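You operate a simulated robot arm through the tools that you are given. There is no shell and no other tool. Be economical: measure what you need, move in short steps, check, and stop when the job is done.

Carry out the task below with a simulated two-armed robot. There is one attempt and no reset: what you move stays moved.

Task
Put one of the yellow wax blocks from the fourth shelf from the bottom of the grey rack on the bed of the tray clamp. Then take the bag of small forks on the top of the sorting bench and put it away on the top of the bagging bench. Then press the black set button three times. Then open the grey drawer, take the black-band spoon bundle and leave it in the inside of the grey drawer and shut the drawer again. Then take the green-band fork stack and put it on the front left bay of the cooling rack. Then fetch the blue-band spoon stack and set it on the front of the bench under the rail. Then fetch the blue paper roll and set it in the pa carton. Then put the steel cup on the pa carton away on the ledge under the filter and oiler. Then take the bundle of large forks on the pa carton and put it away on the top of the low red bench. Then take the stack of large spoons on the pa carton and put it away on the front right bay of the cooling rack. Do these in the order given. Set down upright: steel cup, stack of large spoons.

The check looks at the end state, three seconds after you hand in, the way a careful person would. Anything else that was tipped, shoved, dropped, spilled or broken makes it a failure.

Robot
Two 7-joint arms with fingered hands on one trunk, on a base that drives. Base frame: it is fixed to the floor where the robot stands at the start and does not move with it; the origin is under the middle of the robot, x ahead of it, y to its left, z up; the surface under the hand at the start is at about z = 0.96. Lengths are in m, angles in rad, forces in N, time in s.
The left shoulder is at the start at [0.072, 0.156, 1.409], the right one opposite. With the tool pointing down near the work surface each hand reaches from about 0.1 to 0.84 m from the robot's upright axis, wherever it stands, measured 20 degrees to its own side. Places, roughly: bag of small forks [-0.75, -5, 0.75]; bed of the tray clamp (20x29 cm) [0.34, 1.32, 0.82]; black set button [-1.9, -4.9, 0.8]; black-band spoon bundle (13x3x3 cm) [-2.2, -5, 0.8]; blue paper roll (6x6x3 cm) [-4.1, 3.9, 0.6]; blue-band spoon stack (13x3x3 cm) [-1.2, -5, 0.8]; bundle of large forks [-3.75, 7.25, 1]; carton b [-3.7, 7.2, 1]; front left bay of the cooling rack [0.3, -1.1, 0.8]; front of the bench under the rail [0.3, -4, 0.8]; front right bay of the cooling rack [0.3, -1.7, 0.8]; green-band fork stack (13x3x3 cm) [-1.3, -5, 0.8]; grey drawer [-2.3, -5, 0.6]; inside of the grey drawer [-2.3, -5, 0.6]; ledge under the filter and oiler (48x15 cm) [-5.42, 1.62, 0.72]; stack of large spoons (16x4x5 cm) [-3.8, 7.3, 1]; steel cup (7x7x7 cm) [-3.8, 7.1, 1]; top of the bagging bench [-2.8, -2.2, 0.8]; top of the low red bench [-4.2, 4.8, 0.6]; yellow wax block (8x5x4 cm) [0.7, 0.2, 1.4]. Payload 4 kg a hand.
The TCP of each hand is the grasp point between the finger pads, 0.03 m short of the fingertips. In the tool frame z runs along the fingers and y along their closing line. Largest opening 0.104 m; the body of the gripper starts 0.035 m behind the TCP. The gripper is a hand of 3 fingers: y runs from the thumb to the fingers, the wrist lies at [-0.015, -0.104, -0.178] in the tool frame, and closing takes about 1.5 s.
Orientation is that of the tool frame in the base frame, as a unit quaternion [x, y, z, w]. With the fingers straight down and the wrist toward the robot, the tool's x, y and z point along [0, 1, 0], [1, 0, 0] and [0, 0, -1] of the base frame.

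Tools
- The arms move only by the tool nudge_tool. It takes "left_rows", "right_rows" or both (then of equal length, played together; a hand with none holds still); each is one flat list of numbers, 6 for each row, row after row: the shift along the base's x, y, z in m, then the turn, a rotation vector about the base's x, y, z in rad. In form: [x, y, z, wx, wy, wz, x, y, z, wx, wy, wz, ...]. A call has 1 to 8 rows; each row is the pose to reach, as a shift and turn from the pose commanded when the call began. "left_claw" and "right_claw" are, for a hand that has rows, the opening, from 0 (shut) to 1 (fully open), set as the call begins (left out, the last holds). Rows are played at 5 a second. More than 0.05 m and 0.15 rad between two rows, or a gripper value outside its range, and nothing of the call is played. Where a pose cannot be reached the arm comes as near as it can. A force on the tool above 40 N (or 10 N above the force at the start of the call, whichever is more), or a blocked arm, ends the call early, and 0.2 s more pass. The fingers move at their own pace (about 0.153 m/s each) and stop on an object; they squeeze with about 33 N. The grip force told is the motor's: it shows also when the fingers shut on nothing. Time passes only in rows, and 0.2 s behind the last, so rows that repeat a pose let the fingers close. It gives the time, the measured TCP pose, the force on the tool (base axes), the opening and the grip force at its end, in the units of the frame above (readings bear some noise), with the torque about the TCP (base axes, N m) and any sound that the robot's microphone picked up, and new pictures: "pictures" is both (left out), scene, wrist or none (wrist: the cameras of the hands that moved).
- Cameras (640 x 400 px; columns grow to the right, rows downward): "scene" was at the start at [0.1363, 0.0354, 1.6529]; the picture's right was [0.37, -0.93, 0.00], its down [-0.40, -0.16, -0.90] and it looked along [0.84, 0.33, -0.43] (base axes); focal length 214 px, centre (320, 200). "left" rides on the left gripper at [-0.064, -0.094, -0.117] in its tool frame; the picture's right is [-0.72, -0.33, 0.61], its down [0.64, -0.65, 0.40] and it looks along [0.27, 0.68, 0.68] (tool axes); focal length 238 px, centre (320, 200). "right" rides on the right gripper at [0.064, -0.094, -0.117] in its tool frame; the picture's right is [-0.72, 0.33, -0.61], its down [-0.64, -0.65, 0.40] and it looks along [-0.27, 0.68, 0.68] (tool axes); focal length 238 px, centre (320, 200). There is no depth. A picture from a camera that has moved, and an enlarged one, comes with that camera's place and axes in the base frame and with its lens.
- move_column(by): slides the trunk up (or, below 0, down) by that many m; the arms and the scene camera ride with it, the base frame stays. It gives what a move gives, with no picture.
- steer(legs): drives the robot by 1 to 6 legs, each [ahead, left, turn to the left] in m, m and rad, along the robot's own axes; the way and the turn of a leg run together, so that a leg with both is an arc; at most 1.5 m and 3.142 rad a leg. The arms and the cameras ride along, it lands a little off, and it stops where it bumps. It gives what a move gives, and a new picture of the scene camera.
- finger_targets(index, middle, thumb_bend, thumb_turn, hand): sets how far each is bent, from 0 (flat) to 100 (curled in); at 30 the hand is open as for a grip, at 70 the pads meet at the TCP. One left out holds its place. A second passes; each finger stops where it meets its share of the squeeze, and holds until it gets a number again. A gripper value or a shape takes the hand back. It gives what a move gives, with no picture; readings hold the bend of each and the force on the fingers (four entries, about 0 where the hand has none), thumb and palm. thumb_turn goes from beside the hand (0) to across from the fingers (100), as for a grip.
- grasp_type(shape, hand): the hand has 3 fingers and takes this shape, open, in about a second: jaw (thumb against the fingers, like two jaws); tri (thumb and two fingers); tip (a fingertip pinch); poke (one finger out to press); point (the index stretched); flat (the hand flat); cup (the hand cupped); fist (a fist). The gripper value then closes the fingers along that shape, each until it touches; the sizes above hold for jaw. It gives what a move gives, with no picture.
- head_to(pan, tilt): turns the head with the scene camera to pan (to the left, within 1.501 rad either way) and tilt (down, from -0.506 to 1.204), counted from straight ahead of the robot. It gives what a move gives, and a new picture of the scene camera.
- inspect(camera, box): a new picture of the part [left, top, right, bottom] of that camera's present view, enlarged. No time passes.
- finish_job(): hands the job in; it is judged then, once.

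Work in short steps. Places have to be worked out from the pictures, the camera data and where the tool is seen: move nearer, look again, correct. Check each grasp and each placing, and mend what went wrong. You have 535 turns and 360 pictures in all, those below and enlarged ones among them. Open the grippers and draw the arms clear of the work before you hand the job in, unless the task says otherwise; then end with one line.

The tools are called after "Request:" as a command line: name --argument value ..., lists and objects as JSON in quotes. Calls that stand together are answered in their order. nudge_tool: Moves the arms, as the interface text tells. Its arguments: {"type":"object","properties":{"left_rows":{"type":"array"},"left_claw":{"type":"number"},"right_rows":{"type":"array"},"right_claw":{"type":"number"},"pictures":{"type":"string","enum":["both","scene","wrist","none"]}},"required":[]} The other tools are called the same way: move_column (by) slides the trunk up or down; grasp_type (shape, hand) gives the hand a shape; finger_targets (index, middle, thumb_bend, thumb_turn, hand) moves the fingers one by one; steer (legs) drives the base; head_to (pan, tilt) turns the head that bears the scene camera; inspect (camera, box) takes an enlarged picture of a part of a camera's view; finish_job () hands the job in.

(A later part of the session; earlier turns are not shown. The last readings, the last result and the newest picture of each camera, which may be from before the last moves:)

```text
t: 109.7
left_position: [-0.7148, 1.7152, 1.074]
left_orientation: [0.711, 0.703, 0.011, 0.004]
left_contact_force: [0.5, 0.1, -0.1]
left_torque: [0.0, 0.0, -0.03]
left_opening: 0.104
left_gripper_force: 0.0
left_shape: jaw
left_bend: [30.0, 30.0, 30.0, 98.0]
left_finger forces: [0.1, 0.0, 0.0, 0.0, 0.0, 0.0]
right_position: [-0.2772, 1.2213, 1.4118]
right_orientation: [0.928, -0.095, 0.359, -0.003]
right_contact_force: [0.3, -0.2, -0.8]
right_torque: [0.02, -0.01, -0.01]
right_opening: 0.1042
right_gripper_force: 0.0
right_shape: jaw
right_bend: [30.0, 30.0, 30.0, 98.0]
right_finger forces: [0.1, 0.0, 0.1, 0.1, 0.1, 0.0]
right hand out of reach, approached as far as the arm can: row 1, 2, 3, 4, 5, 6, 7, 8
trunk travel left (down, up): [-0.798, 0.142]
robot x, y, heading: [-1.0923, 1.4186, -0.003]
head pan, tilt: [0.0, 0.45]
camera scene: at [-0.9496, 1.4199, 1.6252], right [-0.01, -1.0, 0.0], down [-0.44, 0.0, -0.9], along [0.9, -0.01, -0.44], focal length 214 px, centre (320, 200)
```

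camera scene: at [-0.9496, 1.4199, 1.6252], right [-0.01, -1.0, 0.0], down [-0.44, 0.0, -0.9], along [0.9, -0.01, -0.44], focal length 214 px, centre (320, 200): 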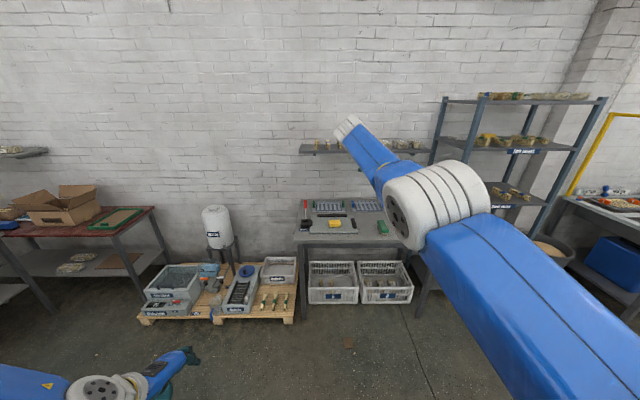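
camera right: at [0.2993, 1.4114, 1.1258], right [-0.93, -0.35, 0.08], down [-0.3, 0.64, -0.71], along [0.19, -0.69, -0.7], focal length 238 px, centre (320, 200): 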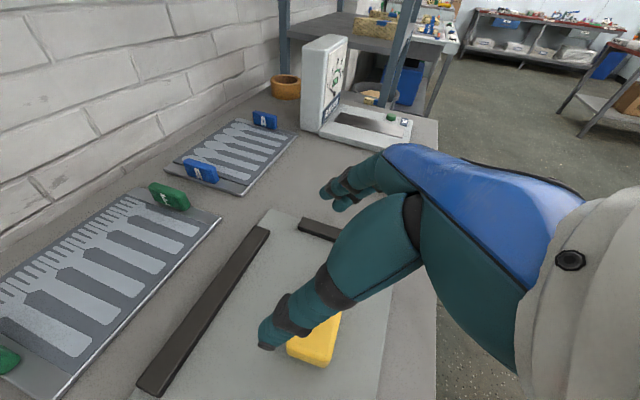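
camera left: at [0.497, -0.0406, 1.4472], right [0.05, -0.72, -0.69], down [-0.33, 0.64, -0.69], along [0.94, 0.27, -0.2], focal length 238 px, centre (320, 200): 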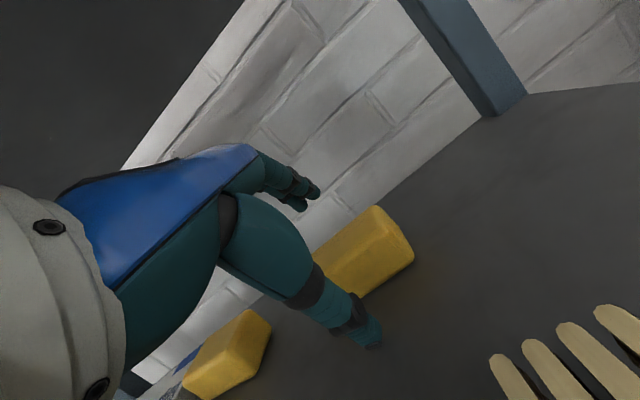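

Now the elbow axis points sideways, so bending should lift the forearm. I try up and back from here.

Request:
nudge_tool --right_rows '[0, -0.02, 0.045, 0, 0, 0, -0.01, -0.03, 0.09, 0, 0, 0, -0.03, -0.04, 0.13, 0, 0, 0, -0.06, -0.05, 0.165, 0, 0, 0, -0.09, -0.06, 0.2, 0, 0, 0, -0.12, -0.07, 0.235, 0, 0, 0, -0.15, -0.08, 0.27, 0, 0, 0, -0.18, -0.09, 0.3, 0, 0, 0]' --pictures "scene"

```text
t: 111.5
left_position: [-0.7155, 1.7165, 1.0745]
left_orientation: [0.711, 0.703, 0.012, 0.005]
left_contact_force: [-0.7, -1.0, 0.0]
left_torque: [0.02, -0.03, -0.03]
left_opening: 0.104
left_gripper_force: 0.0
left_shape: jaw
left_bend: [30.0, 30.0, 30.0, 98.0]
left_finger forces: [0.1, 0.1, 0.0, 0.0, 0.0, 0.0]
right_position: [-0.4375, 1.1297, 1.7303]
right_orientation: [0.928, -0.096, 0.36, -0.002]
right_contact_force: [-0.9, 0.5, 0.4]
right_torque: [-0.03, -0.04, 0.02]
right_opening: 0.1039
right_gripper_force: 0.0
right_shape: jaw
right_bend: [30.0, 30.0, 30.0, 98.0]
right_finger forces: [0.1, 0.0, 0.0, 0.0, 0.0, 0.0]
right hand out of reach, approached as far as the arm can: row 1, 2, 4, 5, 6, 7, 8
trunk travel left (down, up): [-0.798, 0.142]
robot x, y, heading: [-1.0938, 1.4177, -0.008]
head pan, tilt: [0.0, 0.45]
camera scene: at [-0.9528, 1.4214, 1.6255], right [-0.01, -1.0, 0.0], down [-0.44, 0.0, -0.9], along [0.9, -0.01, -0.44], focal length 214 px, centre (320, 200)
```

scene: 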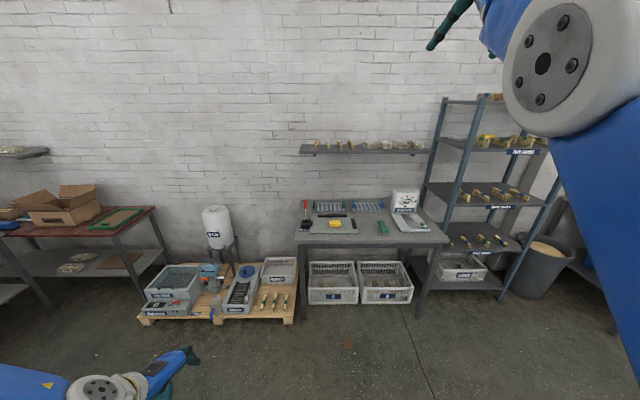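

The elbow is now genuinely bent (elbow high). I bring the hand down close to the body from here, keeping the bend.

Request:
nudge_tool --right_rows '[-0.02, -0.01, -0.04, 0, 0, 0, -0.05, -0.02, -0.07, 0, 0, 0, -0.08, -0.03, -0.1, 0, 0, 0, -0.11, -0.04, -0.13, 0, 0, 0, -0.13, -0.05, -0.17, 0, 0, 0, -0.15, -0.06, -0.21, 0, 0, 0, -0.17, -0.07, -0.25, 0, 0, 0, -0.18, -0.08, -0.29, 0, 0, 0]' --pictures "scene"

```text
t: 113.3
left_position: [-0.7148, 1.7166, 1.0733]
left_orientation: [0.712, 0.703, 0.011, 0.004]
left_contact_force: [0.7, -1.3, 1.0]
left_torque: [-0.01, 0.04, 0.02]
left_opening: 0.1039
left_gripper_force: 0.0
left_shape: jaw
left_bend: [30.0, 30.0, 30.0, 98.0]
left_finger forces: [0.0, 0.0, 0.0, 0.0, 0.0, 0.0]
right_position: [-0.3573, 1.0524, 1.6319]
right_orientation: [0.929, -0.097, 0.358, -0.003]
right_contact_force: [-0.1, -0.4, -0.2]
right_torque: [-0.03, 0.06, 0.0]
right_opening: 0.1042
right_gripper_force: 0.2
right_shape: jaw
right_bend: [30.0, 30.0, 30.0, 97.0]
right_finger forces: [0.0, 0.0, 0.0, 0.0, 0.0, 0.1]
right hand out of reach, approached as far as the arm can: row 1, 2, 3, 4, 5, 6, 7, 8
trunk travel left (down, up): [-0.798, 0.142]
robot x, y, heading: [-1.0969, 1.4156, -0.01]
head pan, tilt: [0.0, 0.45]
camera scene: at [-0.9489, 1.4202, 1.6251], right [-0.01, -1.0, 0.0], down [-0.44, 0.0, -0.9], along [0.9, -0.01, -0.44], focal length 214 px, centre (320, 200)
```

scene: 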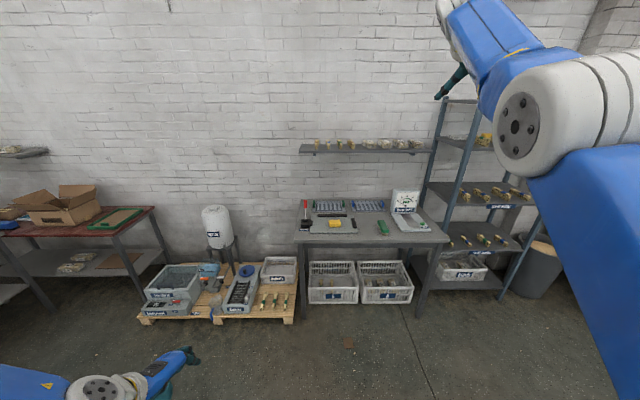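

The elbow's bend plane is twisted the wrong way. I roll the hand further the other way (supinate) with the arm straight, to bring the elbow plane back around.

Request:
nudge_tool --right_rows '[0.02, 0.02, -0.02, 0.14, 0, 0, 0.04, 0.04, -0.04, 0.28, 0, 0, 0.06, 0.06, -0.06, 0.42, 0, 0, 0.07, 0.08, -0.09, 0.56, 0, 0, 0.07, 0.1, -0.12, 0.7, 0, 0, 0.07, 0.12, -0.15, 0.84, 0, 0, 0.07, 0.14, -0.18, 0.98, 0, 0, 0.07, 0.15, -0.2, 1.12, 0, 0]' --pictures "scene"

```text
t: 115.1
left_position: [-0.7144, 1.716, 1.0746]
left_orientation: [0.711, 0.703, 0.011, 0.003]
left_contact_force: [-0.6, 0.8, 0.6]
left_torque: [-0.01, 0.03, 0.02]
left_opening: 0.1037
left_gripper_force: 0.1
left_shape: jaw
left_bend: [30.0, 30.0, 30.0, 98.0]
left_finger forces: [0.0, 0.0, 0.0, 0.0, 0.0, 0.1]
right_position: [-0.2807, 1.1971, 1.4295]
right_orientation: [0.785, -0.273, 0.253, -0.496]
right_contact_force: [0.3, -0.5, -0.1]
right_torque: [-0.01, 0.0, 0.0]
right_opening: 0.1039
right_gripper_force: 0.1
right_shape: jaw
right_bend: [30.0, 30.0, 30.0, 97.0]
right_finger forces: [0.0, 0.1, 0.0, 0.0, 0.0, 0.1]
right hand out of reach, approached as far as the arm can: row 1, 2, 3, 4, 5, 6, 7
trunk travel left (down, up): [-0.798, 0.142]
robot x, y, heading: [-1.0945, 1.418, -0.009]
head pan, tilt: [0.0, 0.45]
camera scene: at [-0.949, 1.4208, 1.6252], right [-0.01, -1.0, 0.0], down [-0.44, 0.0, -0.9], along [0.9, -0.01, -0.44], focal length 214 px, centre (320, 200)
```

scene: 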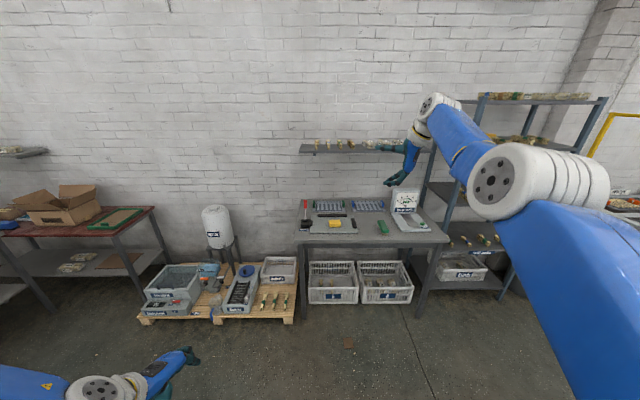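

The last row was within reach. I try retracting with this orientation.

Request:
nudge_tool --right_rows '[-0.04, 0, 0, 0, 0, 0, -0.08, 0, 0, 0, 0, 0, -0.12, 0, -0.01, 0, 0, 0, -0.16, 0, -0.02, 0, 0, 0, -0.2, 0, -0.03, 0, 0, 0, -0.24, 0, -0.04, 0, 0, 0, -0.28, 0, -0.05, 0, 0, 0, -0.32, 0, -0.06, 0, 0, 0]' --pictures "scene"

```text
t: 116.9
left_position: [-0.7158, 1.7163, 1.075]
left_orientation: [0.711, 0.703, 0.012, 0.004]
left_contact_force: [0.0, 0.2, -0.7]
left_torque: [-0.01, -0.02, 0.0]
left_opening: 0.1038
left_gripper_force: 0.0
left_shape: jaw
left_bend: [30.0, 30.0, 30.0, 98.0]
left_finger forces: [0.1, 0.0, 0.0, 0.0, 0.0, 0.0]
right_position: [-0.3169, 1.1357, 1.4958]
right_orientation: [0.786, -0.273, 0.251, -0.495]
right_contact_force: [0.0, 0.1, 0.4]
right_torque: [-0.02, 0.0, 0.01]
right_opening: 0.1039
right_gripper_force: 0.0
right_shape: jaw
right_bend: [30.0, 30.0, 30.0, 98.0]
right_finger forces: [0.0, 0.0, 0.0, 0.1, 0.0, 0.0]
right hand out of reach, approached as far as the arm can: row 1, 2, 3, 4, 5, 6, 7, 8
trunk travel left (down, up): [-0.798, 0.142]
robot x, y, heading: [-1.0949, 1.4231, -0.008]
head pan, tilt: [0.0, 0.45]
camera scene: at [-0.9498, 1.4209, 1.6253], right [-0.01, -1.0, 0.0], down [-0.44, 0.0, -0.9], along [0.9, -0.01, -0.44], focal length 214 px, centre (320, 200)
```

scene: 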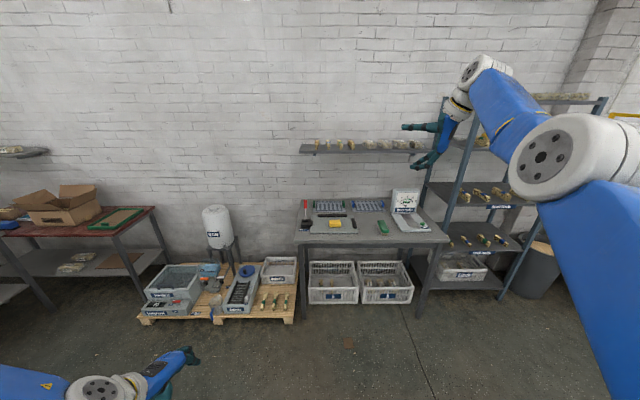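

Rolling did rotate the elbow plane part-way the right way. I roll further with the arm extended.

Request:
nudge_tool --right_rows '[0.01, 0.01, -0.01, 0.14, 0, 0, 0.02, 0.02, -0.02, 0.28, 0, 0, 0.03, 0.04, -0.04, 0.42, 0, 0, 0.04, 0.06, -0.06, 0.56, 0, 0, 0.04, 0.06, -0.06, 0.7, 0, 0, 0.04, 0.06, -0.06, 0.84, 0, 0, 0.04, 0.06, -0.06, 0.98, 0, 0, 0.04, 0.06, -0.06, 1.12, 0, 0]' --pictures "none"

Request:
nudge_tool --right_rows '[-0.04, 0, 0, 0, 0, 0, -0.08, 0, 0, 0, 0, 0, -0.12, 0.01, -0.01, 0, 0, 0, -0.16, 0.02, -0.02, 0, 0, 0, -0.2, 0.03, -0.03, 0, 0, 0, -0.24, 0.04, -0.04, 0, 0, 0]' --pictures "scene"

```text
t: 118.7
left_position: [-0.7138, 1.7175, 1.0739]
left_orientation: [0.711, 0.703, 0.01, 0.003]
left_contact_force: [-0.3, 0.4, 0.2]
left_torque: [0.0, -0.01, -0.02]
left_opening: 0.104
left_gripper_force: 0.0
left_shape: jaw
left_bend: [30.0, 30.0, 30.0, 98.0]
left_finger forces: [0.0, 0.0, 0.0, 0.0, 0.0, 0.1]
right_position: [-0.2755, 1.192, 1.4314]
right_orientation: [-0.402, 0.366, -0.069, 0.836]
right_contact_force: [0.4, -0.4, 0.2]
right_torque: [0.0, 0.01, 0.0]
right_opening: 0.104
right_gripper_force: 0.1
right_shape: jaw
right_bend: [30.0, 30.0, 30.0, 98.0]
right_finger forces: [0.1, 0.1, 0.0, 0.0, 0.1, 0.0]
right hand out of reach, approached as far as the arm can: row 2, 7, 8
trunk travel left (down, up): [-0.798, 0.142]
robot x, y, heading: [-1.0966, 1.4211, -0.009]
head pan, tilt: [0.0, 0.45]
```

```text
t: 120.1
left_position: [-0.7146, 1.717, 1.0735]
left_orientation: [0.712, 0.703, 0.011, 0.004]
left_contact_force: [0.4, -0.7, 0.2]
left_torque: [-0.01, -0.01, 0.03]
left_opening: 0.1039
left_gripper_force: 0.1
left_shape: jaw
left_bend: [30.0, 30.0, 30.0, 98.0]
left_finger forces: [0.0, 0.0, 0.0, 0.1, 0.0, 0.0]
right_position: [-0.2871, 1.1552, 1.4188]
right_orientation: [-0.402, 0.367, -0.071, 0.836]
right_contact_force: [0.0, 0.8, -0.5]
right_torque: [-0.02, 0.01, 0.01]
right_opening: 0.1037
right_gripper_force: 0.1
right_shape: jaw
right_bend: [30.0, 30.0, 30.0, 98.0]
right_finger forces: [0.0, 0.0, 0.0, 0.0, 0.1, 0.0]
right hand out of reach, approached as far as the arm can: row 1, 2, 3, 4, 5, 6
trunk travel left (down, up): [-0.798, 0.142]
robot x, y, heading: [-1.0988, 1.4177, -0.006]
head pan, tilt: [0.0, 0.45]
camera scene: at [-0.9491, 1.4203, 1.6252], right [-0.01, -1.0, 0.0], down [-0.44, 0.0, -0.9], along [0.9, -0.01, -0.44], focal length 214 px, centre (320, 200)
```

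scene: 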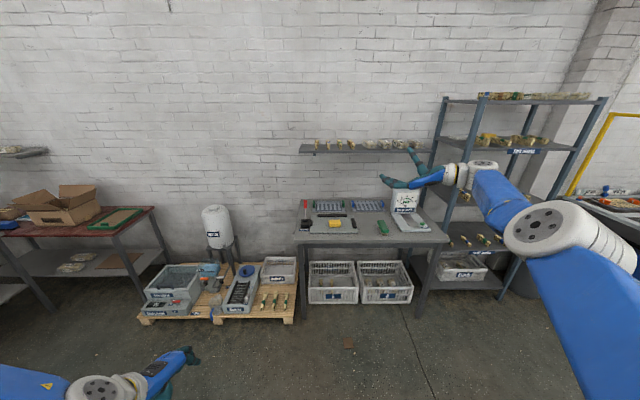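

The elbow axis is now vertical, so bending should swing the forearm inward. I move the hand left and back to engage it.

Request:
nudge_tool --right_rows '[0, 0.045, 0, 0, 0, 0, -0.01, 0.09, 0, 0, 0, 0, -0.03, 0.13, 0, 0, 0, 0, -0.06, 0.16, 0, 0, 0, 0, -0.1, 0.18, 0, 0, 0, 0, -0.14, 0.19, 0, 0, 0, 0, -0.18, 0.19, 0, 0, 0, 0, -0.22, 0.19, 0, 0, 0, 0]' --pictures "scene"

```text
t: 121.9
left_position: [-0.7147, 1.7182, 1.0749]
left_orientation: [0.711, 0.703, 0.011, 0.004]
left_contact_force: [0.6, 0.5, -0.1]
left_torque: [-0.03, 0.0, 0.02]
left_opening: 0.1039
left_gripper_force: 0.1
left_shape: jaw
left_bend: [30.0, 30.0, 30.0, 98.0]
left_finger forces: [0.0, 0.1, 0.1, 0.1, 0.0, 0.1]
right_position: [-0.2524, 1.321, 1.4264]
right_orientation: [-0.404, 0.366, -0.071, 0.835]
right_contact_force: [0.8, -0.6, -0.1]
right_torque: [-0.01, 0.01, 0.01]
right_opening: 0.1043
right_gripper_force: 0.0
right_shape: jaw
right_bend: [30.0, 30.0, 30.0, 98.0]
right_finger forces: [0.0, 0.0, 0.1, 0.0, 0.1, 0.0]
right hand out of reach, approached as far as the arm can: row 1, 2, 3, 4, 5, 6, 7, 8
trunk travel left (down, up): [-0.798, 0.142]
robot x, y, heading: [-1.0976, 1.4215, -0.009]
head pan, tilt: [0.0, 0.45]
camera scene: at [-0.949, 1.4215, 1.6252], right [-0.01, -1.0, 0.0], down [-0.44, 0.0, -0.9], along [0.9, -0.01, -0.44], focal length 214 px, centre (320, 200)
```

scene: 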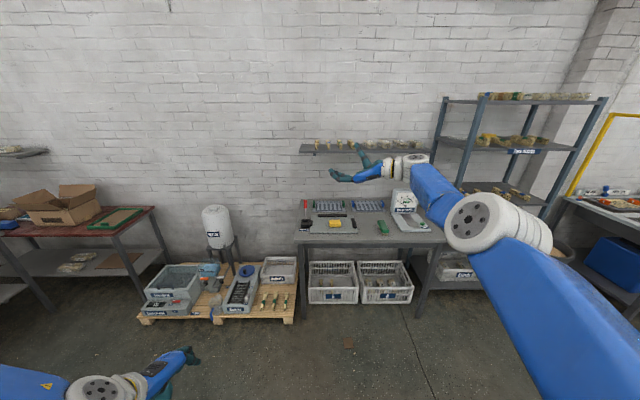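

Not bent yet. I probe up-and-back and then down-and-back in short moves, to find the direction that bends.

Request:
nudge_tool --right_rows '[-0.02, 0, 0.04, 0, 0, 0, -0.06, 0, 0.07, 0, 0, 0, -0.1, 0, 0.1, 0, 0, 0, -0.14, 0, 0.12, 0, 0, 0]' --pictures "none"

Request:
nudge_tool --right_rows '[-0.02, 0, -0.04, 0, 0, 0, -0.06, 0, -0.07, 0, 0, 0, -0.09, 0, -0.11, 0, 0, 0, -0.12, 0, -0.15, 0, 0, 0, -0.15, 0, -0.19, 0, 0, 0, -0.18, 0, -0.23, 0, 0, 0]' --pictures "scene"

```text
t: 123.1
left_position: [-0.7252, 1.7153, 1.0785]
left_orientation: [0.711, 0.703, 0.016, 0.008]
left_contact_force: [0.0, -0.1, 0.2]
left_torque: [-0.03, -0.05, -0.01]
left_opening: 0.1038
left_gripper_force: 0.1
left_shape: jaw
left_bend: [30.0, 30.0, 30.0, 98.0]
left_finger forces: [0.0, 0.0, 0.0, 0.0, 0.0, 0.0]
right_position: [-0.4029, 1.3307, 1.5343]
right_orientation: [-0.412, 0.379, -0.046, 0.827]
right_contact_force: [-0.2, 0.1, 1.3]
right_torque: [-0.03, 0.02, -0.04]
right_opening: 0.1038
right_gripper_force: 0.1
right_shape: jaw
right_bend: [30.0, 30.0, 30.0, 98.0]
right_finger forces: [0.0, 0.0, 0.1, 0.0, 0.0, 0.0]
right hand out of reach, approached as far as the arm can: row 1, 2
trunk travel left (down, up): [-0.798, 0.142]
robot x, y, heading: [-1.0921, 1.4202, -0.005]
head pan, tilt: [0.0, 0.45]
stopped in row 4 (right hand): the arm was blocked; the commanded pose is now the measured one
```

```text
t: 124.5
left_position: [-0.7217, 1.7164, 1.0764]
left_orientation: [0.711, 0.703, 0.014, 0.007]
left_contact_force: [-0.4, 0.0, 0.1]
left_torque: [-0.02, -0.03, -0.01]
left_opening: 0.1036
left_gripper_force: 0.0
left_shape: jaw
left_bend: [30.0, 30.0, 30.0, 98.0]
left_finger forces: [0.1, 0.1, 0.1, 0.0, 0.0, 0.0]
right_position: [-0.5565, 1.288, 1.3156]
right_orientation: [-0.449, 0.371, -0.114, 0.805]
right_contact_force: [-0.8, -0.4, -0.3]
right_torque: [-0.02, 0.02, -0.03]
right_opening: 0.104
right_gripper_force: 0.1
right_shape: jaw
right_bend: [30.0, 30.0, 30.0, 98.0]
right_finger forces: [0.1, 0.0, 0.0, 0.1, 0.0, 0.1]
trunk travel left (down, up): [-0.798, 0.142]
robot x, y, heading: [-1.0937, 1.4223, -0.004]
head pan, tilt: [0.0, 0.45]
stopped in row 6 (right hand): the arm was blocked; the commanded pose is now the measured one
camera scene: at [-0.9546, 1.4222, 1.6259], right [-0.01, -1.0, 0.0], down [-0.43, 0.0, -0.9], along [0.9, -0.01, -0.43], focal length 214 px, centre (320, 200)
```

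scene: 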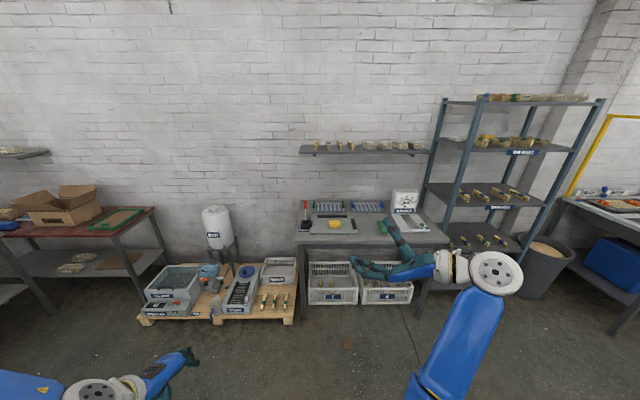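

The arm has bent at last (hand close in at 0.54 m ahead). I move the hand outward a bit and roll back toward neutral.

Request:
nudge_tool --right_rows '[0.01, -0.02, 0.01, -0.14, 0, 0, 0.02, -0.04, 0.02, -0.28, 0, 0, 0.02, -0.06, 0.02, -0.42, 0, 0, 0.02, -0.08, 0.02, -0.56, 0, 0, 0.02, -0.1, 0.02, -0.7, 0, 0, 0.02, -0.12, 0.02, -0.84, 0, 0, 0.02, -0.13, 0.02, -0.98, 0, 0, 0.02, -0.14, 0.02, -1.12, 0, 0]' --pictures "scene"

```text
t: 126.3
left_position: [-0.7173, 1.7156, 1.0754]
left_orientation: [0.71, 0.704, 0.013, 0.004]
left_contact_force: [-0.1, -0.4, 0.1]
left_torque: [-0.01, 0.0, 0.0]
left_opening: 0.1039
left_gripper_force: 0.2
left_shape: jaw
left_bend: [30.0, 30.0, 30.0, 98.0]
left_finger forces: [0.1, 0.0, 0.0, 0.1, 0.0, 0.1]
right_position: [-0.5339, 1.1463, 1.3341]
right_orientation: [0.807, -0.257, 0.293, -0.443]
right_contact_force: [0.2, 0.6, -0.2]
right_torque: [-0.01, 0.0, 0.03]
right_opening: 0.104
right_gripper_force: 0.1
right_shape: jaw
right_bend: [30.0, 30.0, 30.0, 98.0]
right_finger forces: [0.0, 0.0, 0.1, 0.1, 0.1, 0.1]
trunk travel left (down, up): [-0.798, 0.142]
robot x, y, heading: [-1.0923, 1.4231, -0.009]
head pan, tilt: [0.0, 0.45]
camera scene: at [-0.9491, 1.4199, 1.6252], right [-0.01, -1.0, 0.0], down [-0.44, 0.0, -0.9], along [0.9, -0.01, -0.44], focal length 214 px, centre (320, 200)
```

scene: 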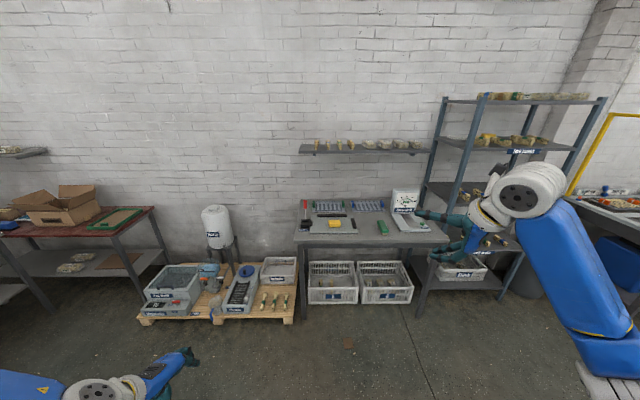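

Elbow low and forearm up: the natural posture. I turn the hand back to neutral in two calls.

Request:
nudge_tool --right_rows '[0, 0, 0, -0.0827, -0.0168, 0.1196, 0, 0, 0, -0.1654, -0.0336, 0.2392, 0, 0, 0, -0.2481, -0.0504, 0.3588, 0, 0, 0, -0.3308, -0.0672, 0.4784, 0, 0, -0.01, -0.4135, -0.084, 0.598, 0, 0, -0.02, -0.4962, -0.1008, 0.7176, 0, 0, -0.03, -0.5789, -0.1176, 0.8372, 0, 0, -0.04, -0.6616, -0.1344, 0.9568]' --pictures "none"

Request:
nudge_tool --right_rows '[0, 0, -0.02, -0.0827, -0.0168, 0.1196, 0, 0, -0.04, -0.1654, -0.0336, 0.2392, 0, 0, -0.06, -0.2481, -0.0504, 0.3588, 0, 0, -0.08, -0.3308, -0.0672, 0.4784, 0, 0, -0.1, -0.4135, -0.084, 0.598, 0, 0, -0.12, -0.4962, -0.1008, 0.7176, 0, 0, -0.14, -0.5789, -0.1176, 0.8372, 0, 0, -0.16, -0.6616, -0.1344, 0.9568]' --pictures "scene"

```text
t: 128.1
left_position: [-0.7173, 1.7166, 1.076]
left_orientation: [0.71, 0.704, 0.013, 0.005]
left_contact_force: [-0.3, -0.2, 0.3]
left_torque: [0.0, 0.02, 0.02]
left_opening: 0.1037
left_gripper_force: 0.1
left_shape: jaw
left_bend: [30.0, 30.0, 30.0, 98.0]
left_finger forces: [0.1, 0.1, 0.1, 0.0, 0.1, 0.0]
right_position: [-0.5323, 1.146, 1.2939]
right_orientation: [0.908, 0.271, 0.175, -0.267]
right_contact_force: [0.5, -0.2, -0.2]
right_torque: [-0.01, 0.0, -0.02]
right_opening: 0.1039
right_gripper_force: 0.0
right_shape: jaw
right_bend: [30.0, 30.0, 30.0, 98.0]
right_finger forces: [0.0, 0.0, 0.1, 0.0, 0.1, 0.0]
trunk travel left (down, up): [-0.798, 0.142]
robot x, y, heading: [-1.0911, 1.4195, -0.009]
head pan, tilt: [0.0, 0.45]
```

```text
t: 129.9
left_position: [-0.7175, 1.7159, 1.0763]
left_orientation: [0.711, 0.703, 0.013, 0.005]
left_contact_force: [0.1, -1.0, 0.4]
left_torque: [-0.01, -0.04, 0.0]
left_opening: 0.1037
left_gripper_force: 0.1
left_shape: jaw
left_bend: [30.0, 30.0, 30.0, 98.0]
left_finger forces: [0.1, 0.0, 0.0, 0.0, 0.0, 0.1]
right_position: [-0.5331, 1.1465, 1.1344]
right_orientation: [0.706, 0.708, -0.001, 0.0]
right_contact_force: [-0.3, -0.3, 0.7]
right_torque: [0.04, -0.01, -0.01]
right_opening: 0.1042
right_gripper_force: 0.1
right_shape: jaw
right_bend: [30.0, 30.0, 30.0, 98.0]
right_finger forces: [0.0, 0.1, 0.1, 0.0, 0.0, 0.0]
trunk travel left (down, up): [-0.798, 0.142]
robot x, y, heading: [-1.0917, 1.4197, -0.007]
head pan, tilt: [0.0, 0.45]
camera scene: at [-0.9494, 1.42, 1.6253], right [-0.01, -1.0, 0.0], down [-0.44, 0.0, -0.9], along [0.9, -0.01, -0.44], focal length 214 px, centre (320, 200)
```

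scene: 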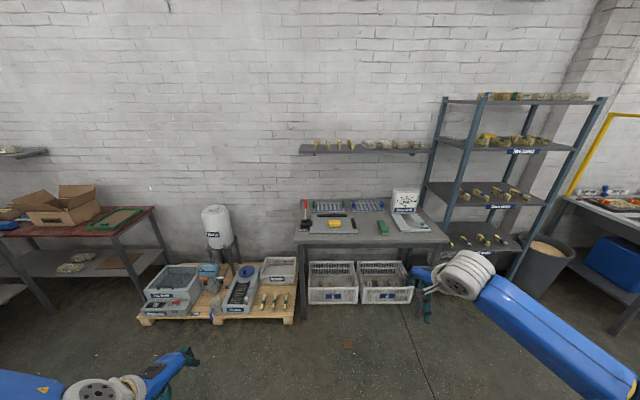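

Both arms are in good posture. I check the rack forks for disturbance before leaving.

Request:
inspect --camera "scene" --box '[290, 80, 620, 286]'

```text
1.94 times, centred on (455, 183) of scene
camera zoom: at [-0.9494, 1.42, 1.6253], right [-0.01, -1.0, 0.0], down [-0.44, 0.0, -0.9], along [0.9, -0.01, -0.44], focal length 416 px, centre (58, 233)
```

zoom: 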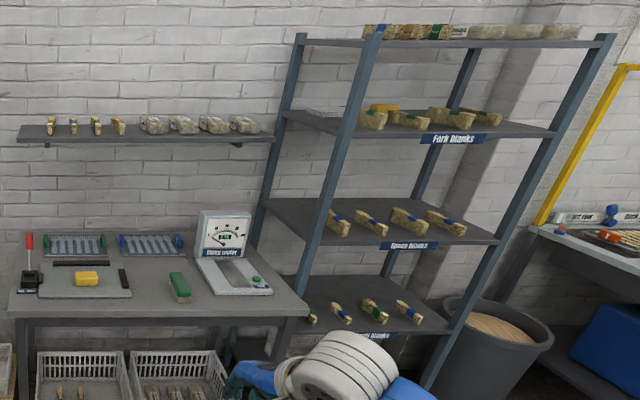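

All in order. I turn to face -y and drive down the aisle along x≈-0.85 toward the sorting bench.

Request:
steer --legs '[[0, 0, -1.571], [0.3, 0.22, 0], [1.3, 0, 0], [1.3, 0, 0], [1.3, 0, 0]]'

```text
t: 154.6
left_position: [-0.658, -3.1757, 1.0768]
left_orientation: [1.0, -0.009, 0.006, 0.014]
left_contact_force: [0.8, -0.1, -0.1]
left_torque: [-0.02, 0.02, -0.01]
left_opening: 0.104
left_gripper_force: 0.0
left_shape: jaw
left_bend: [30.0, 30.0, 30.0, 98.0]
left_finger forces: [0.0, 0.0, 0.0, 0.0, 0.0, 0.0]
right_position: [-1.2297, -3.3548, 1.1348]
right_orientation: [1.0, -0.004, 0.0, -0.001]
right_contact_force: [0.8, -0.8, 0.0]
right_torque: [0.01, 0.02, 0.03]
right_opening: 0.1041
right_gripper_force: 0.1
right_shape: jaw
right_bend: [30.0, 30.0, 30.0, 98.0]
right_finger forces: [0.0, 0.0, 0.1, 0.0, 0.1, 0.1]
trunk travel left (down, up): [-0.798, 0.142]
robot x, y, heading: [-0.949, -2.7988, -1.586]
head pan, tilt: [0.0, 0.45]
camera scene: at [-0.9531, -2.9425, 1.6255], right [-1.0, 0.02, 0.0], down [0.01, 0.44, -0.9], along [-0.01, -0.9, -0.44], focal length 214 px, centre (320, 200)
```

scene: 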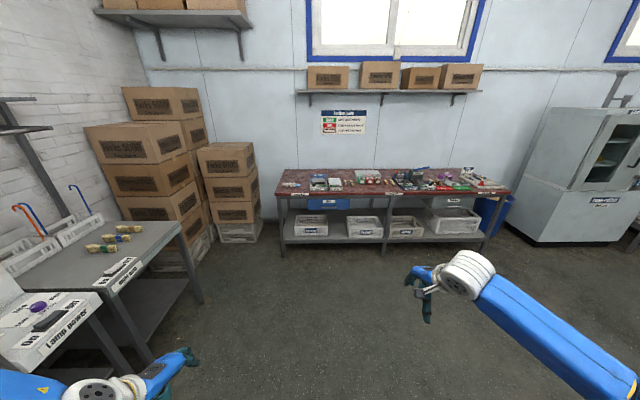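

The red-topped sorting bench is ahead. I enlarge it.

Request:
inspect --camera "scene" --box '[265, 150, 525, 250]'

```text
2.46 times, centred on (395, 200) of scene
camera zoom: at [-0.9531, -2.9425, 1.6255], right [-1.0, 0.02, 0.0], down [0.01, 0.44, -0.9], along [-0.01, -0.9, -0.44], focal length 528 px, centre (135, 200)
```

zoom: 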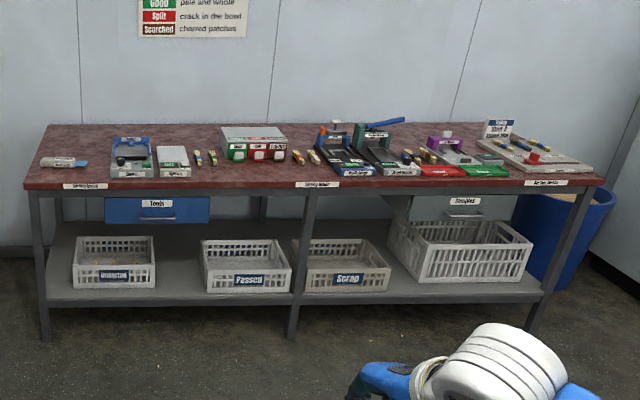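

The bag is at the bench's left end, near (-0.67, -5.08), and the bench front is at y≈-4.84. I drive up and pitch the head down.

Request:
steer --legs '[[1.0, 0, 0.015], [0.5, 0, 0]]'

Request:
head_to --pan 0.3 --tilt 0.75

```text
t: 162.4
left_position: [-0.6647, -4.6755, 1.0768]
left_orientation: [1.0, -0.002, 0.005, 0.015]
left_contact_force: [-0.3, 0.2, -0.1]
left_torque: [0.0, 0.0, -0.02]
left_opening: 0.104
left_gripper_force: 0.0
left_shape: jaw
left_bend: [30.0, 30.0, 30.0, 98.0]
left_finger forces: [0.0, 0.1, 0.0, 0.0, 0.0, 0.0]
right_position: [-1.2339, -4.8643, 1.1349]
right_orientation: [1.0, 0.003, -0.001, 0.0]
right_contact_force: [-0.9, -0.4, 0.5]
right_torque: [0.02, -0.04, 0.0]
right_opening: 0.1039
right_gripper_force: 0.2
right_shape: jaw
right_bend: [30.0, 30.0, 30.0, 98.0]
right_finger forces: [0.0, 0.0, 0.0, 0.0, 0.0, 0.1]
trunk travel left (down, up): [-0.798, 0.142]
robot x, y, heading: [-0.9625, -4.3056, -1.573]
head pan, tilt: [0.0, 0.45]
camera scene: at [-0.9632, -4.4469, 1.6257], right [-1.0, 0.0, 0.0], down [0.0, 0.43, -0.9], along [0.0, -0.9, -0.43], focal length 214 px, centre (320, 200)
```

scene: 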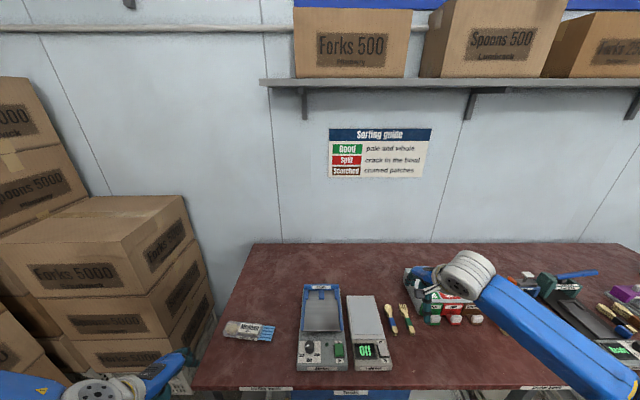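

```text
t: 163.2
left_position: [-0.6646, -4.6771, 1.0766]
left_orientation: [1.0, -0.003, 0.007, 0.014]
left_contact_force: [0.6, 0.3, 0.6]
left_torque: [-0.02, 0.02, -0.01]
left_opening: 0.1037
left_gripper_force: 0.0
left_shape: jaw
left_bend: [30.0, 30.0, 30.0, 98.0]
left_finger forces: [0.1, 0.0, 0.0, 0.0, 0.0, 0.0]
right_position: [-1.233, -4.8653, 1.1347]
right_orientation: [1.0, 0.003, -0.001, -0.002]
right_contact_force: [1.0, 0.6, -0.3]
right_torque: [0.0, 0.03, -0.01]
right_opening: 0.104
right_gripper_force: 0.0
right_shape: jaw
right_bend: [30.0, 30.0, 30.0, 98.0]
right_finger forces: [0.0, 0.1, 0.1, 0.0, 0.1, 0.1]
trunk travel left (down, up): [-0.798, 0.142]
robot x, y, heading: [-0.9582, -4.3043, -1.573]
head pan, tilt: [0.3, 0.75]
camera scene: at [-0.9386, -4.4374, 1.599], right [-0.96, -0.29, 0.0], down [-0.2, 0.65, -0.73], along [0.21, -0.7, -0.68], focal length 214 px, centre (320, 200)
```

scene: 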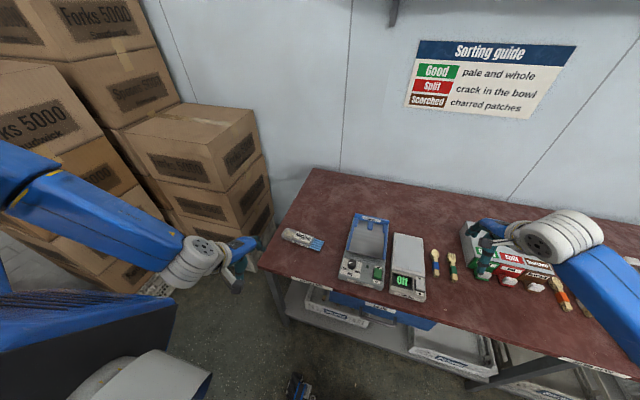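

The bag lies along x at about (-0.676, -5.016), roughly 20 cm long. I lower the trunk and reach over it with the left hand.

Request:
move_column --by -0.15

Request:
nudge_tool --left_rows '[0, -0.045, 0, 0, 0, 0, 0, -0.09, 0, 0, 0, 0, 0, -0.135, 0, 0, 0, 0, 0, -0.18, 0, 0, 0, 0, -0.003, -0.225, 0, 0, 0, 0, -0.006, -0.27, 0, 0, 0, 0, -0.01, -0.31, -0.01, 0, 0, 0, -0.011, -0.335, -0.03, 0, 0, 0]'

```text
t: 164.9
left_position: [-0.6653, -4.6784, 0.9257]
left_orientation: [1.0, -0.002, 0.006, 0.014]
left_contact_force: [0.3, 0.1, 0.7]
left_torque: [-0.01, -0.01, 0.0]
left_opening: 0.1039
left_gripper_force: 0.1
left_shape: jaw
left_bend: [30.0, 30.0, 30.0, 98.0]
left_finger forces: [0.0, 0.0, 0.1, 0.0, 0.0, 0.1]
right_position: [-1.2322, -4.8649, 0.9847]
right_orientation: [1.0, 0.003, -0.001, -0.001]
right_contact_force: [0.0, -0.9, 0.4]
right_torque: [0.0, 0.02, -0.02]
right_opening: 0.1037
right_gripper_force: 0.1
right_shape: jaw
right_bend: [30.0, 30.0, 30.0, 98.0]
right_finger forces: [0.1, 0.1, 0.0, 0.1, 0.0, 0.0]
trunk travel left (down, up): [-0.648, 0.292]
robot x, y, heading: [-0.966, -4.3058, -1.574]
head pan, tilt: [0.3, 0.75]
```

```text
t: 166.7
left_position: [-0.6422, -4.9038, 0.9917]
left_orientation: [1.0, -0.002, 0.007, 0.013]
left_contact_force: [0.2, 0.0, 0.4]
left_torque: [-0.02, -0.02, 0.03]
left_opening: 0.1037
left_gripper_force: 0.2
left_shape: jaw
left_bend: [30.0, 30.0, 30.0, 98.0]
left_finger forces: [0.0, 0.0, 0.1, 0.0, 0.0, 0.0]
left hand out of reach, approached as far as the arm can: row 3, 4, 5, 6, 7, 8
right_position: [-1.2324, -4.8653, 0.9851]
right_orientation: [1.0, 0.003, -0.001, -0.001]
right_contact_force: [-0.2, -0.5, 0.0]
right_torque: [0.01, 0.03, 0.02]
right_opening: 0.1043
right_gripper_force: 0.0
right_shape: jaw
right_bend: [30.0, 30.0, 30.0, 98.0]
right_finger forces: [0.0, 0.0, 0.0, 0.1, 0.1, 0.1]
trunk travel left (down, up): [-0.648, 0.292]
robot x, y, heading: [-0.9623, -4.3057, -1.575]
head pan, tilt: [0.3, 0.75]
camera scene: at [-0.9389, -4.438, 1.4488], right [-0.96, -0.29, 0.0], down [-0.2, 0.65, -0.73], along [0.21, -0.7, -0.68], focal length 214 px, centre (320, 200)
camera left: at [-0.7056, -4.8069, 1.106], right [-0.71, 0.31, -0.63], down [0.65, 0.64, -0.42], along [0.27, -0.7, -0.66], focal length 238 px, centre (320, 200)
```

scene: 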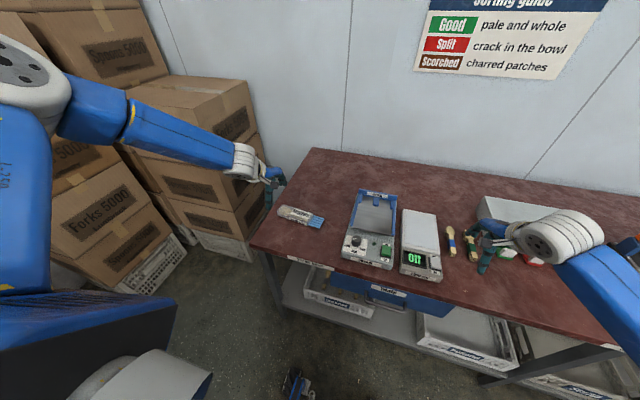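
left: 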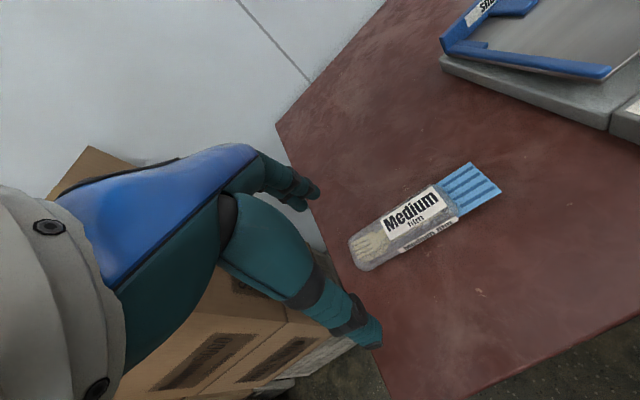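

The reach runs out since the hand sits too high relative to the shoulder. First I read the bag's label, since it seems to say "Medium".

Request:
inspect --camera "left" --box '[330, 150, 520, 280]'

Request:
inspect --camera "scene" --box '[250, 150, 640, 300]'

```text
3.08 times, centred on (425, 215) of left
camera zoom: at [-0.7056, -4.8069, 1.106], right [-0.71, 0.31, -0.63], down [0.65, 0.64, -0.42], along [0.27, -0.7, -0.66], focal length 733 px, centre (-3, 154)
```

zoom: 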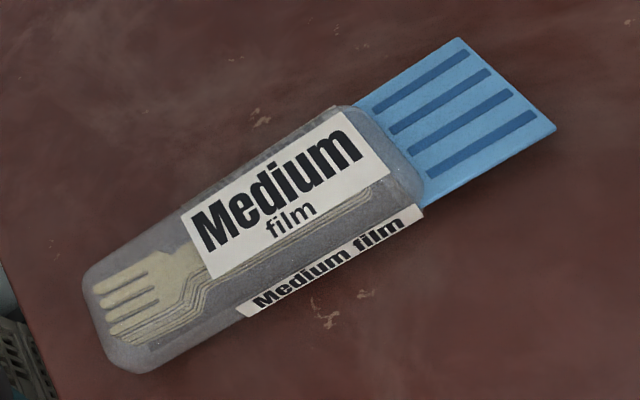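

```text
1.64 times, centred on (445, 225) of scene
camera zoom: at [-0.9389, -4.438, 1.4488], right [-0.96, -0.29, 0.0], down [-0.2, 0.65, -0.73], along [0.21, -0.7, -0.68], focal length 352 px, centre (115, 159)
```

zoom: 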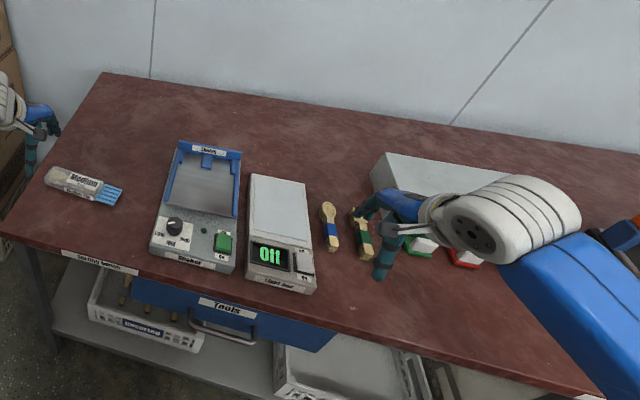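

It's the only fork bag here ("Medium film" is the film type), so it's the target. I raise the trunk, so the forearm can slope down, and go down and out over the bag.

Request:
move_column --by 0.15

Request:
nudge_tool --left_rows '[-0.004, -0.01, -0.045, 0, 0, 0, -0.008, -0.02, -0.09, 0, 0, 0, -0.012, -0.03, -0.135, 0, 0, 0, -0.016, -0.045, -0.18, 0, 0, 0, -0.02, -0.06, -0.22, 0, 0, 0, -0.026, -0.085, -0.25, 0, 0, 0, -0.034, -0.111, -0.27, 0, 0, 0]' --pictures "wrist"

```text
t: 168.5
left_position: [-0.642, -4.9051, 1.1419]
left_orientation: [1.0, -0.003, 0.006, 0.014]
left_contact_force: [-0.4, 0.6, -0.1]
left_torque: [0.0, -0.03, -0.03]
left_opening: 0.1038
left_gripper_force: 0.1
left_shape: jaw
left_bend: [30.0, 30.0, 30.0, 98.0]
left_finger forces: [0.1, 0.1, 0.0, 0.0, 0.0, 0.0]
right_position: [-1.2338, -4.8648, 1.1345]
right_orientation: [1.0, 0.003, -0.001, -0.001]
right_contact_force: [-0.2, -0.3, 0.5]
right_torque: [0.01, 0.01, 0.0]
right_opening: 0.1039
right_gripper_force: 0.0
right_shape: jaw
right_bend: [30.0, 30.0, 30.0, 98.0]
right_finger forces: [0.0, 0.0, 0.0, 0.0, 0.0, 0.0]
trunk travel left (down, up): [-0.798, 0.142]
robot x, y, heading: [-0.9604, -4.3052, -1.573]
head pan, tilt: [0.3, 0.75]
```

```text
t: 170.1
left_position: [-0.6192, -4.8526, 1.089]
left_orientation: [1.0, -0.002, 0.007, 0.014]
left_contact_force: [-0.4, 0.2, 0.4]
left_torque: [-0.01, -0.04, 0.01]
left_opening: 0.1041
left_gripper_force: 0.0
left_shape: jaw
left_bend: [30.0, 30.0, 30.0, 98.0]
left_finger forces: [0.0, 0.0, 0.0, 0.1, 0.0, 0.1]
left hand out of reach, approached as far as the arm can: row 1, 2, 3, 4, 5, 6, 7
right_position: [-1.2331, -4.8642, 1.1343]
right_orientation: [1.0, 0.003, -0.001, -0.001]
right_contact_force: [0.6, -0.3, 0.6]
right_torque: [-0.01, 0.02, 0.02]
right_opening: 0.104
right_gripper_force: 0.1
right_shape: jaw
right_bend: [30.0, 30.0, 30.0, 98.0]
right_finger forces: [0.0, 0.0, 0.0, 0.0, 0.0, 0.0]
trunk travel left (down, up): [-0.798, 0.142]
robot x, y, heading: [-0.9628, -4.3065, -1.574]
head pan, tilt: [0.3, 0.75]
camera left: at [-0.6832, -4.7555, 1.2033], right [-0.71, 0.31, -0.63], down [0.65, 0.64, -0.42], along [0.27, -0.7, -0.66], focal length 238 px, centre (320, 200)
```

left: 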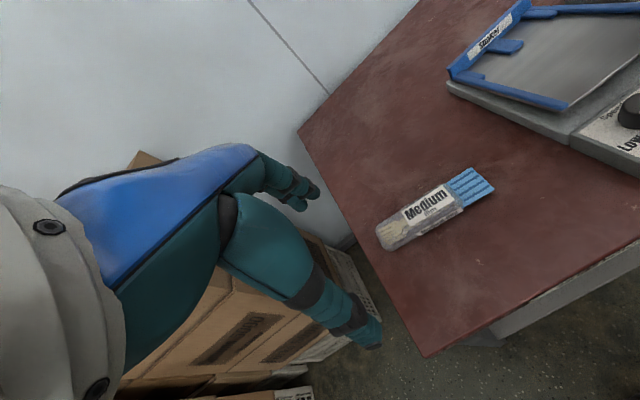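

The left arm is in a poor posture too. I'll use the right arm, now in a good one. I pull the left hand back and shift the base left so the bag is in front of the right hand.

Request:
nudge_tool --left_rows '[-0.01, 0.04, 0, 0, 0, 0, -0.02, 0.08, 0, 0, 0, 0, -0.03, 0.12, 0, 0, 0, 0, -0.045, 0.16, 0, 0, 0, 0, -0.045, 0.175, 0, 0, 0, 0]' --right_rows '[0, 0.04, 0, 0, 0, 0, 0, 0.08, 0, 0, 0, 0, 0, 0.12, 0, 0, 0, 0, 0, 0.14, 0, 0, 0, 0, 0, 0.14, 0, 0, 0, 0]' --pictures "none"

Request:
steer --legs '[[0, 0.32, 0]]'

```text
t: 171.3
left_position: [-0.6634, -4.6768, 1.0872]
left_orientation: [1.0, -0.002, 0.007, 0.015]
left_contact_force: [0.3, -0.4, -0.3]
left_torque: [0.0, -0.01, -0.02]
left_opening: 0.1039
left_gripper_force: 0.0
left_shape: jaw
left_bend: [30.0, 30.0, 30.0, 98.0]
left_finger forces: [0.0, 0.0, 0.0, 0.1, 0.0, 0.0]
right_position: [-1.2342, -4.7237, 1.1354]
right_orientation: [1.0, 0.002, -0.001, -0.001]
right_contact_force: [0.1, -0.4, 0.3]
right_torque: [-0.01, -0.05, -0.01]
right_opening: 0.1036
right_gripper_force: 0.1
right_shape: jaw
right_bend: [30.0, 30.0, 30.0, 98.0]
right_finger forces: [0.0, 0.1, 0.0, 0.0, 0.0, 0.1]
trunk travel left (down, up): [-0.798, 0.142]
robot x, y, heading: [-0.9614, -4.3047, -1.572]
head pan, tilt: [0.3, 0.75]
```

```text
t: 173.4
left_position: [-0.3557, -4.6782, 1.0908]
left_orientation: [1.0, -0.003, 0.012, 0.013]
left_contact_force: [0.6, -0.4, -0.1]
left_torque: [0.02, 0.0, 0.01]
left_opening: 0.1038
left_gripper_force: 0.1
left_shape: jaw
left_bend: [30.0, 30.0, 30.0, 98.0]
left_finger forces: [0.0, 0.0, 0.0, 0.1, 0.0, 0.1]
right_position: [-0.9261, -4.7247, 1.1313]
right_orientation: [1.0, 0.004, 0.005, -0.001]
right_contact_force: [-0.5, -0.1, -1.0]
right_torque: [-0.01, 0.02, -0.01]
right_opening: 0.104
right_gripper_force: 0.1
right_shape: jaw
right_bend: [30.0, 30.0, 30.0, 98.0]
right_finger forces: [0.1, 0.0, 0.0, 0.0, 0.0, 0.1]
trunk travel left (down, up): [-0.798, 0.142]
robot x, y, heading: [-0.6439, -4.3082, -1.574]
head pan, tilt: [0.3, 0.75]
camera scene: at [-0.6376, -4.4372, 1.5991], right [-0.96, -0.29, -0.01], down [-0.19, 0.65, -0.73], along [0.22, -0.7, -0.68], focal length 214 px, centre (320, 200)
```

scene: 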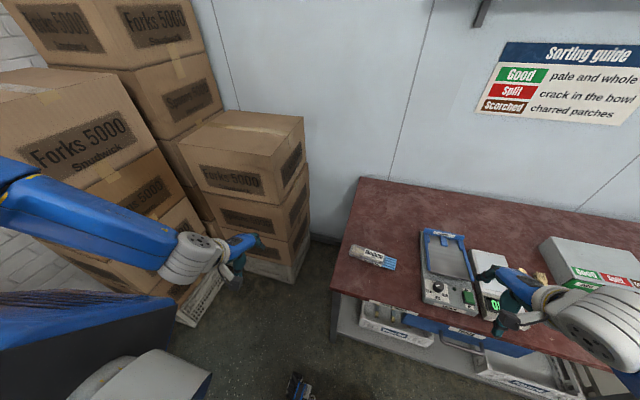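

The right hand goes over the bag at about (-0.685, -5.012).

Request:
nudge_tool --right_rows '[0.028, -0.0335, -0.015, 0, 0, 0, 0.056, -0.067, -0.03, 0, 0, 0, 0.084, -0.1, -0.05, 0, 0, 0, 0.112, -0.134, -0.07, 0, 0, 0, 0.14, -0.167, -0.09, 0, 0, 0, 0.168, -0.2, -0.11, 0, 0, 0, 0.196, -0.234, -0.13, 0, 0, 0, 0.224, -0.268, -0.15, 0, 0, 0]' --pictures "wrist"

```text
t: 175.2
left_position: [-0.3453, -4.6791, 1.0866]
left_orientation: [1.0, -0.003, 0.006, 0.013]
left_contact_force: [0.4, 0.1, 1.0]
left_torque: [0.0, 0.01, -0.01]
left_opening: 0.1038
left_gripper_force: 0.0
left_shape: jaw
left_bend: [30.0, 30.0, 30.0, 98.0]
left_finger forces: [0.0, 0.0, 0.0, 0.0, 0.0, 0.0]
right_position: [-0.6919, -4.9942, 0.9828]
right_orientation: [1.0, 0.004, -0.001, -0.002]
right_contact_force: [0.0, -0.5, -0.5]
right_torque: [-0.01, -0.02, -0.05]
right_opening: 0.1041
right_gripper_force: 0.1
right_shape: jaw
right_bend: [30.0, 30.0, 30.0, 98.0]
right_finger forces: [0.0, 0.1, 0.0, 0.1, 0.0, 0.1]
trunk travel left (down, up): [-0.798, 0.142]
robot x, y, heading: [-0.6434, -4.3068, -1.572]
head pan, tilt: [0.3, 0.75]
camera right: at [-0.6289, -4.9002, 1.1019], right [-0.72, -0.33, 0.61], down [-0.65, 0.65, -0.4], along [-0.26, -0.68, -0.68], focal length 238 px, centre (320, 200)
```

right: 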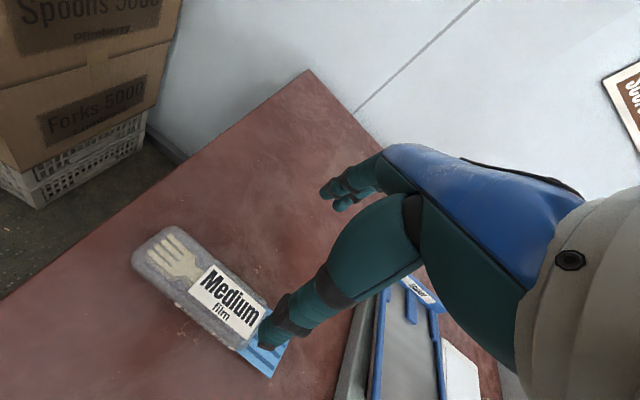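

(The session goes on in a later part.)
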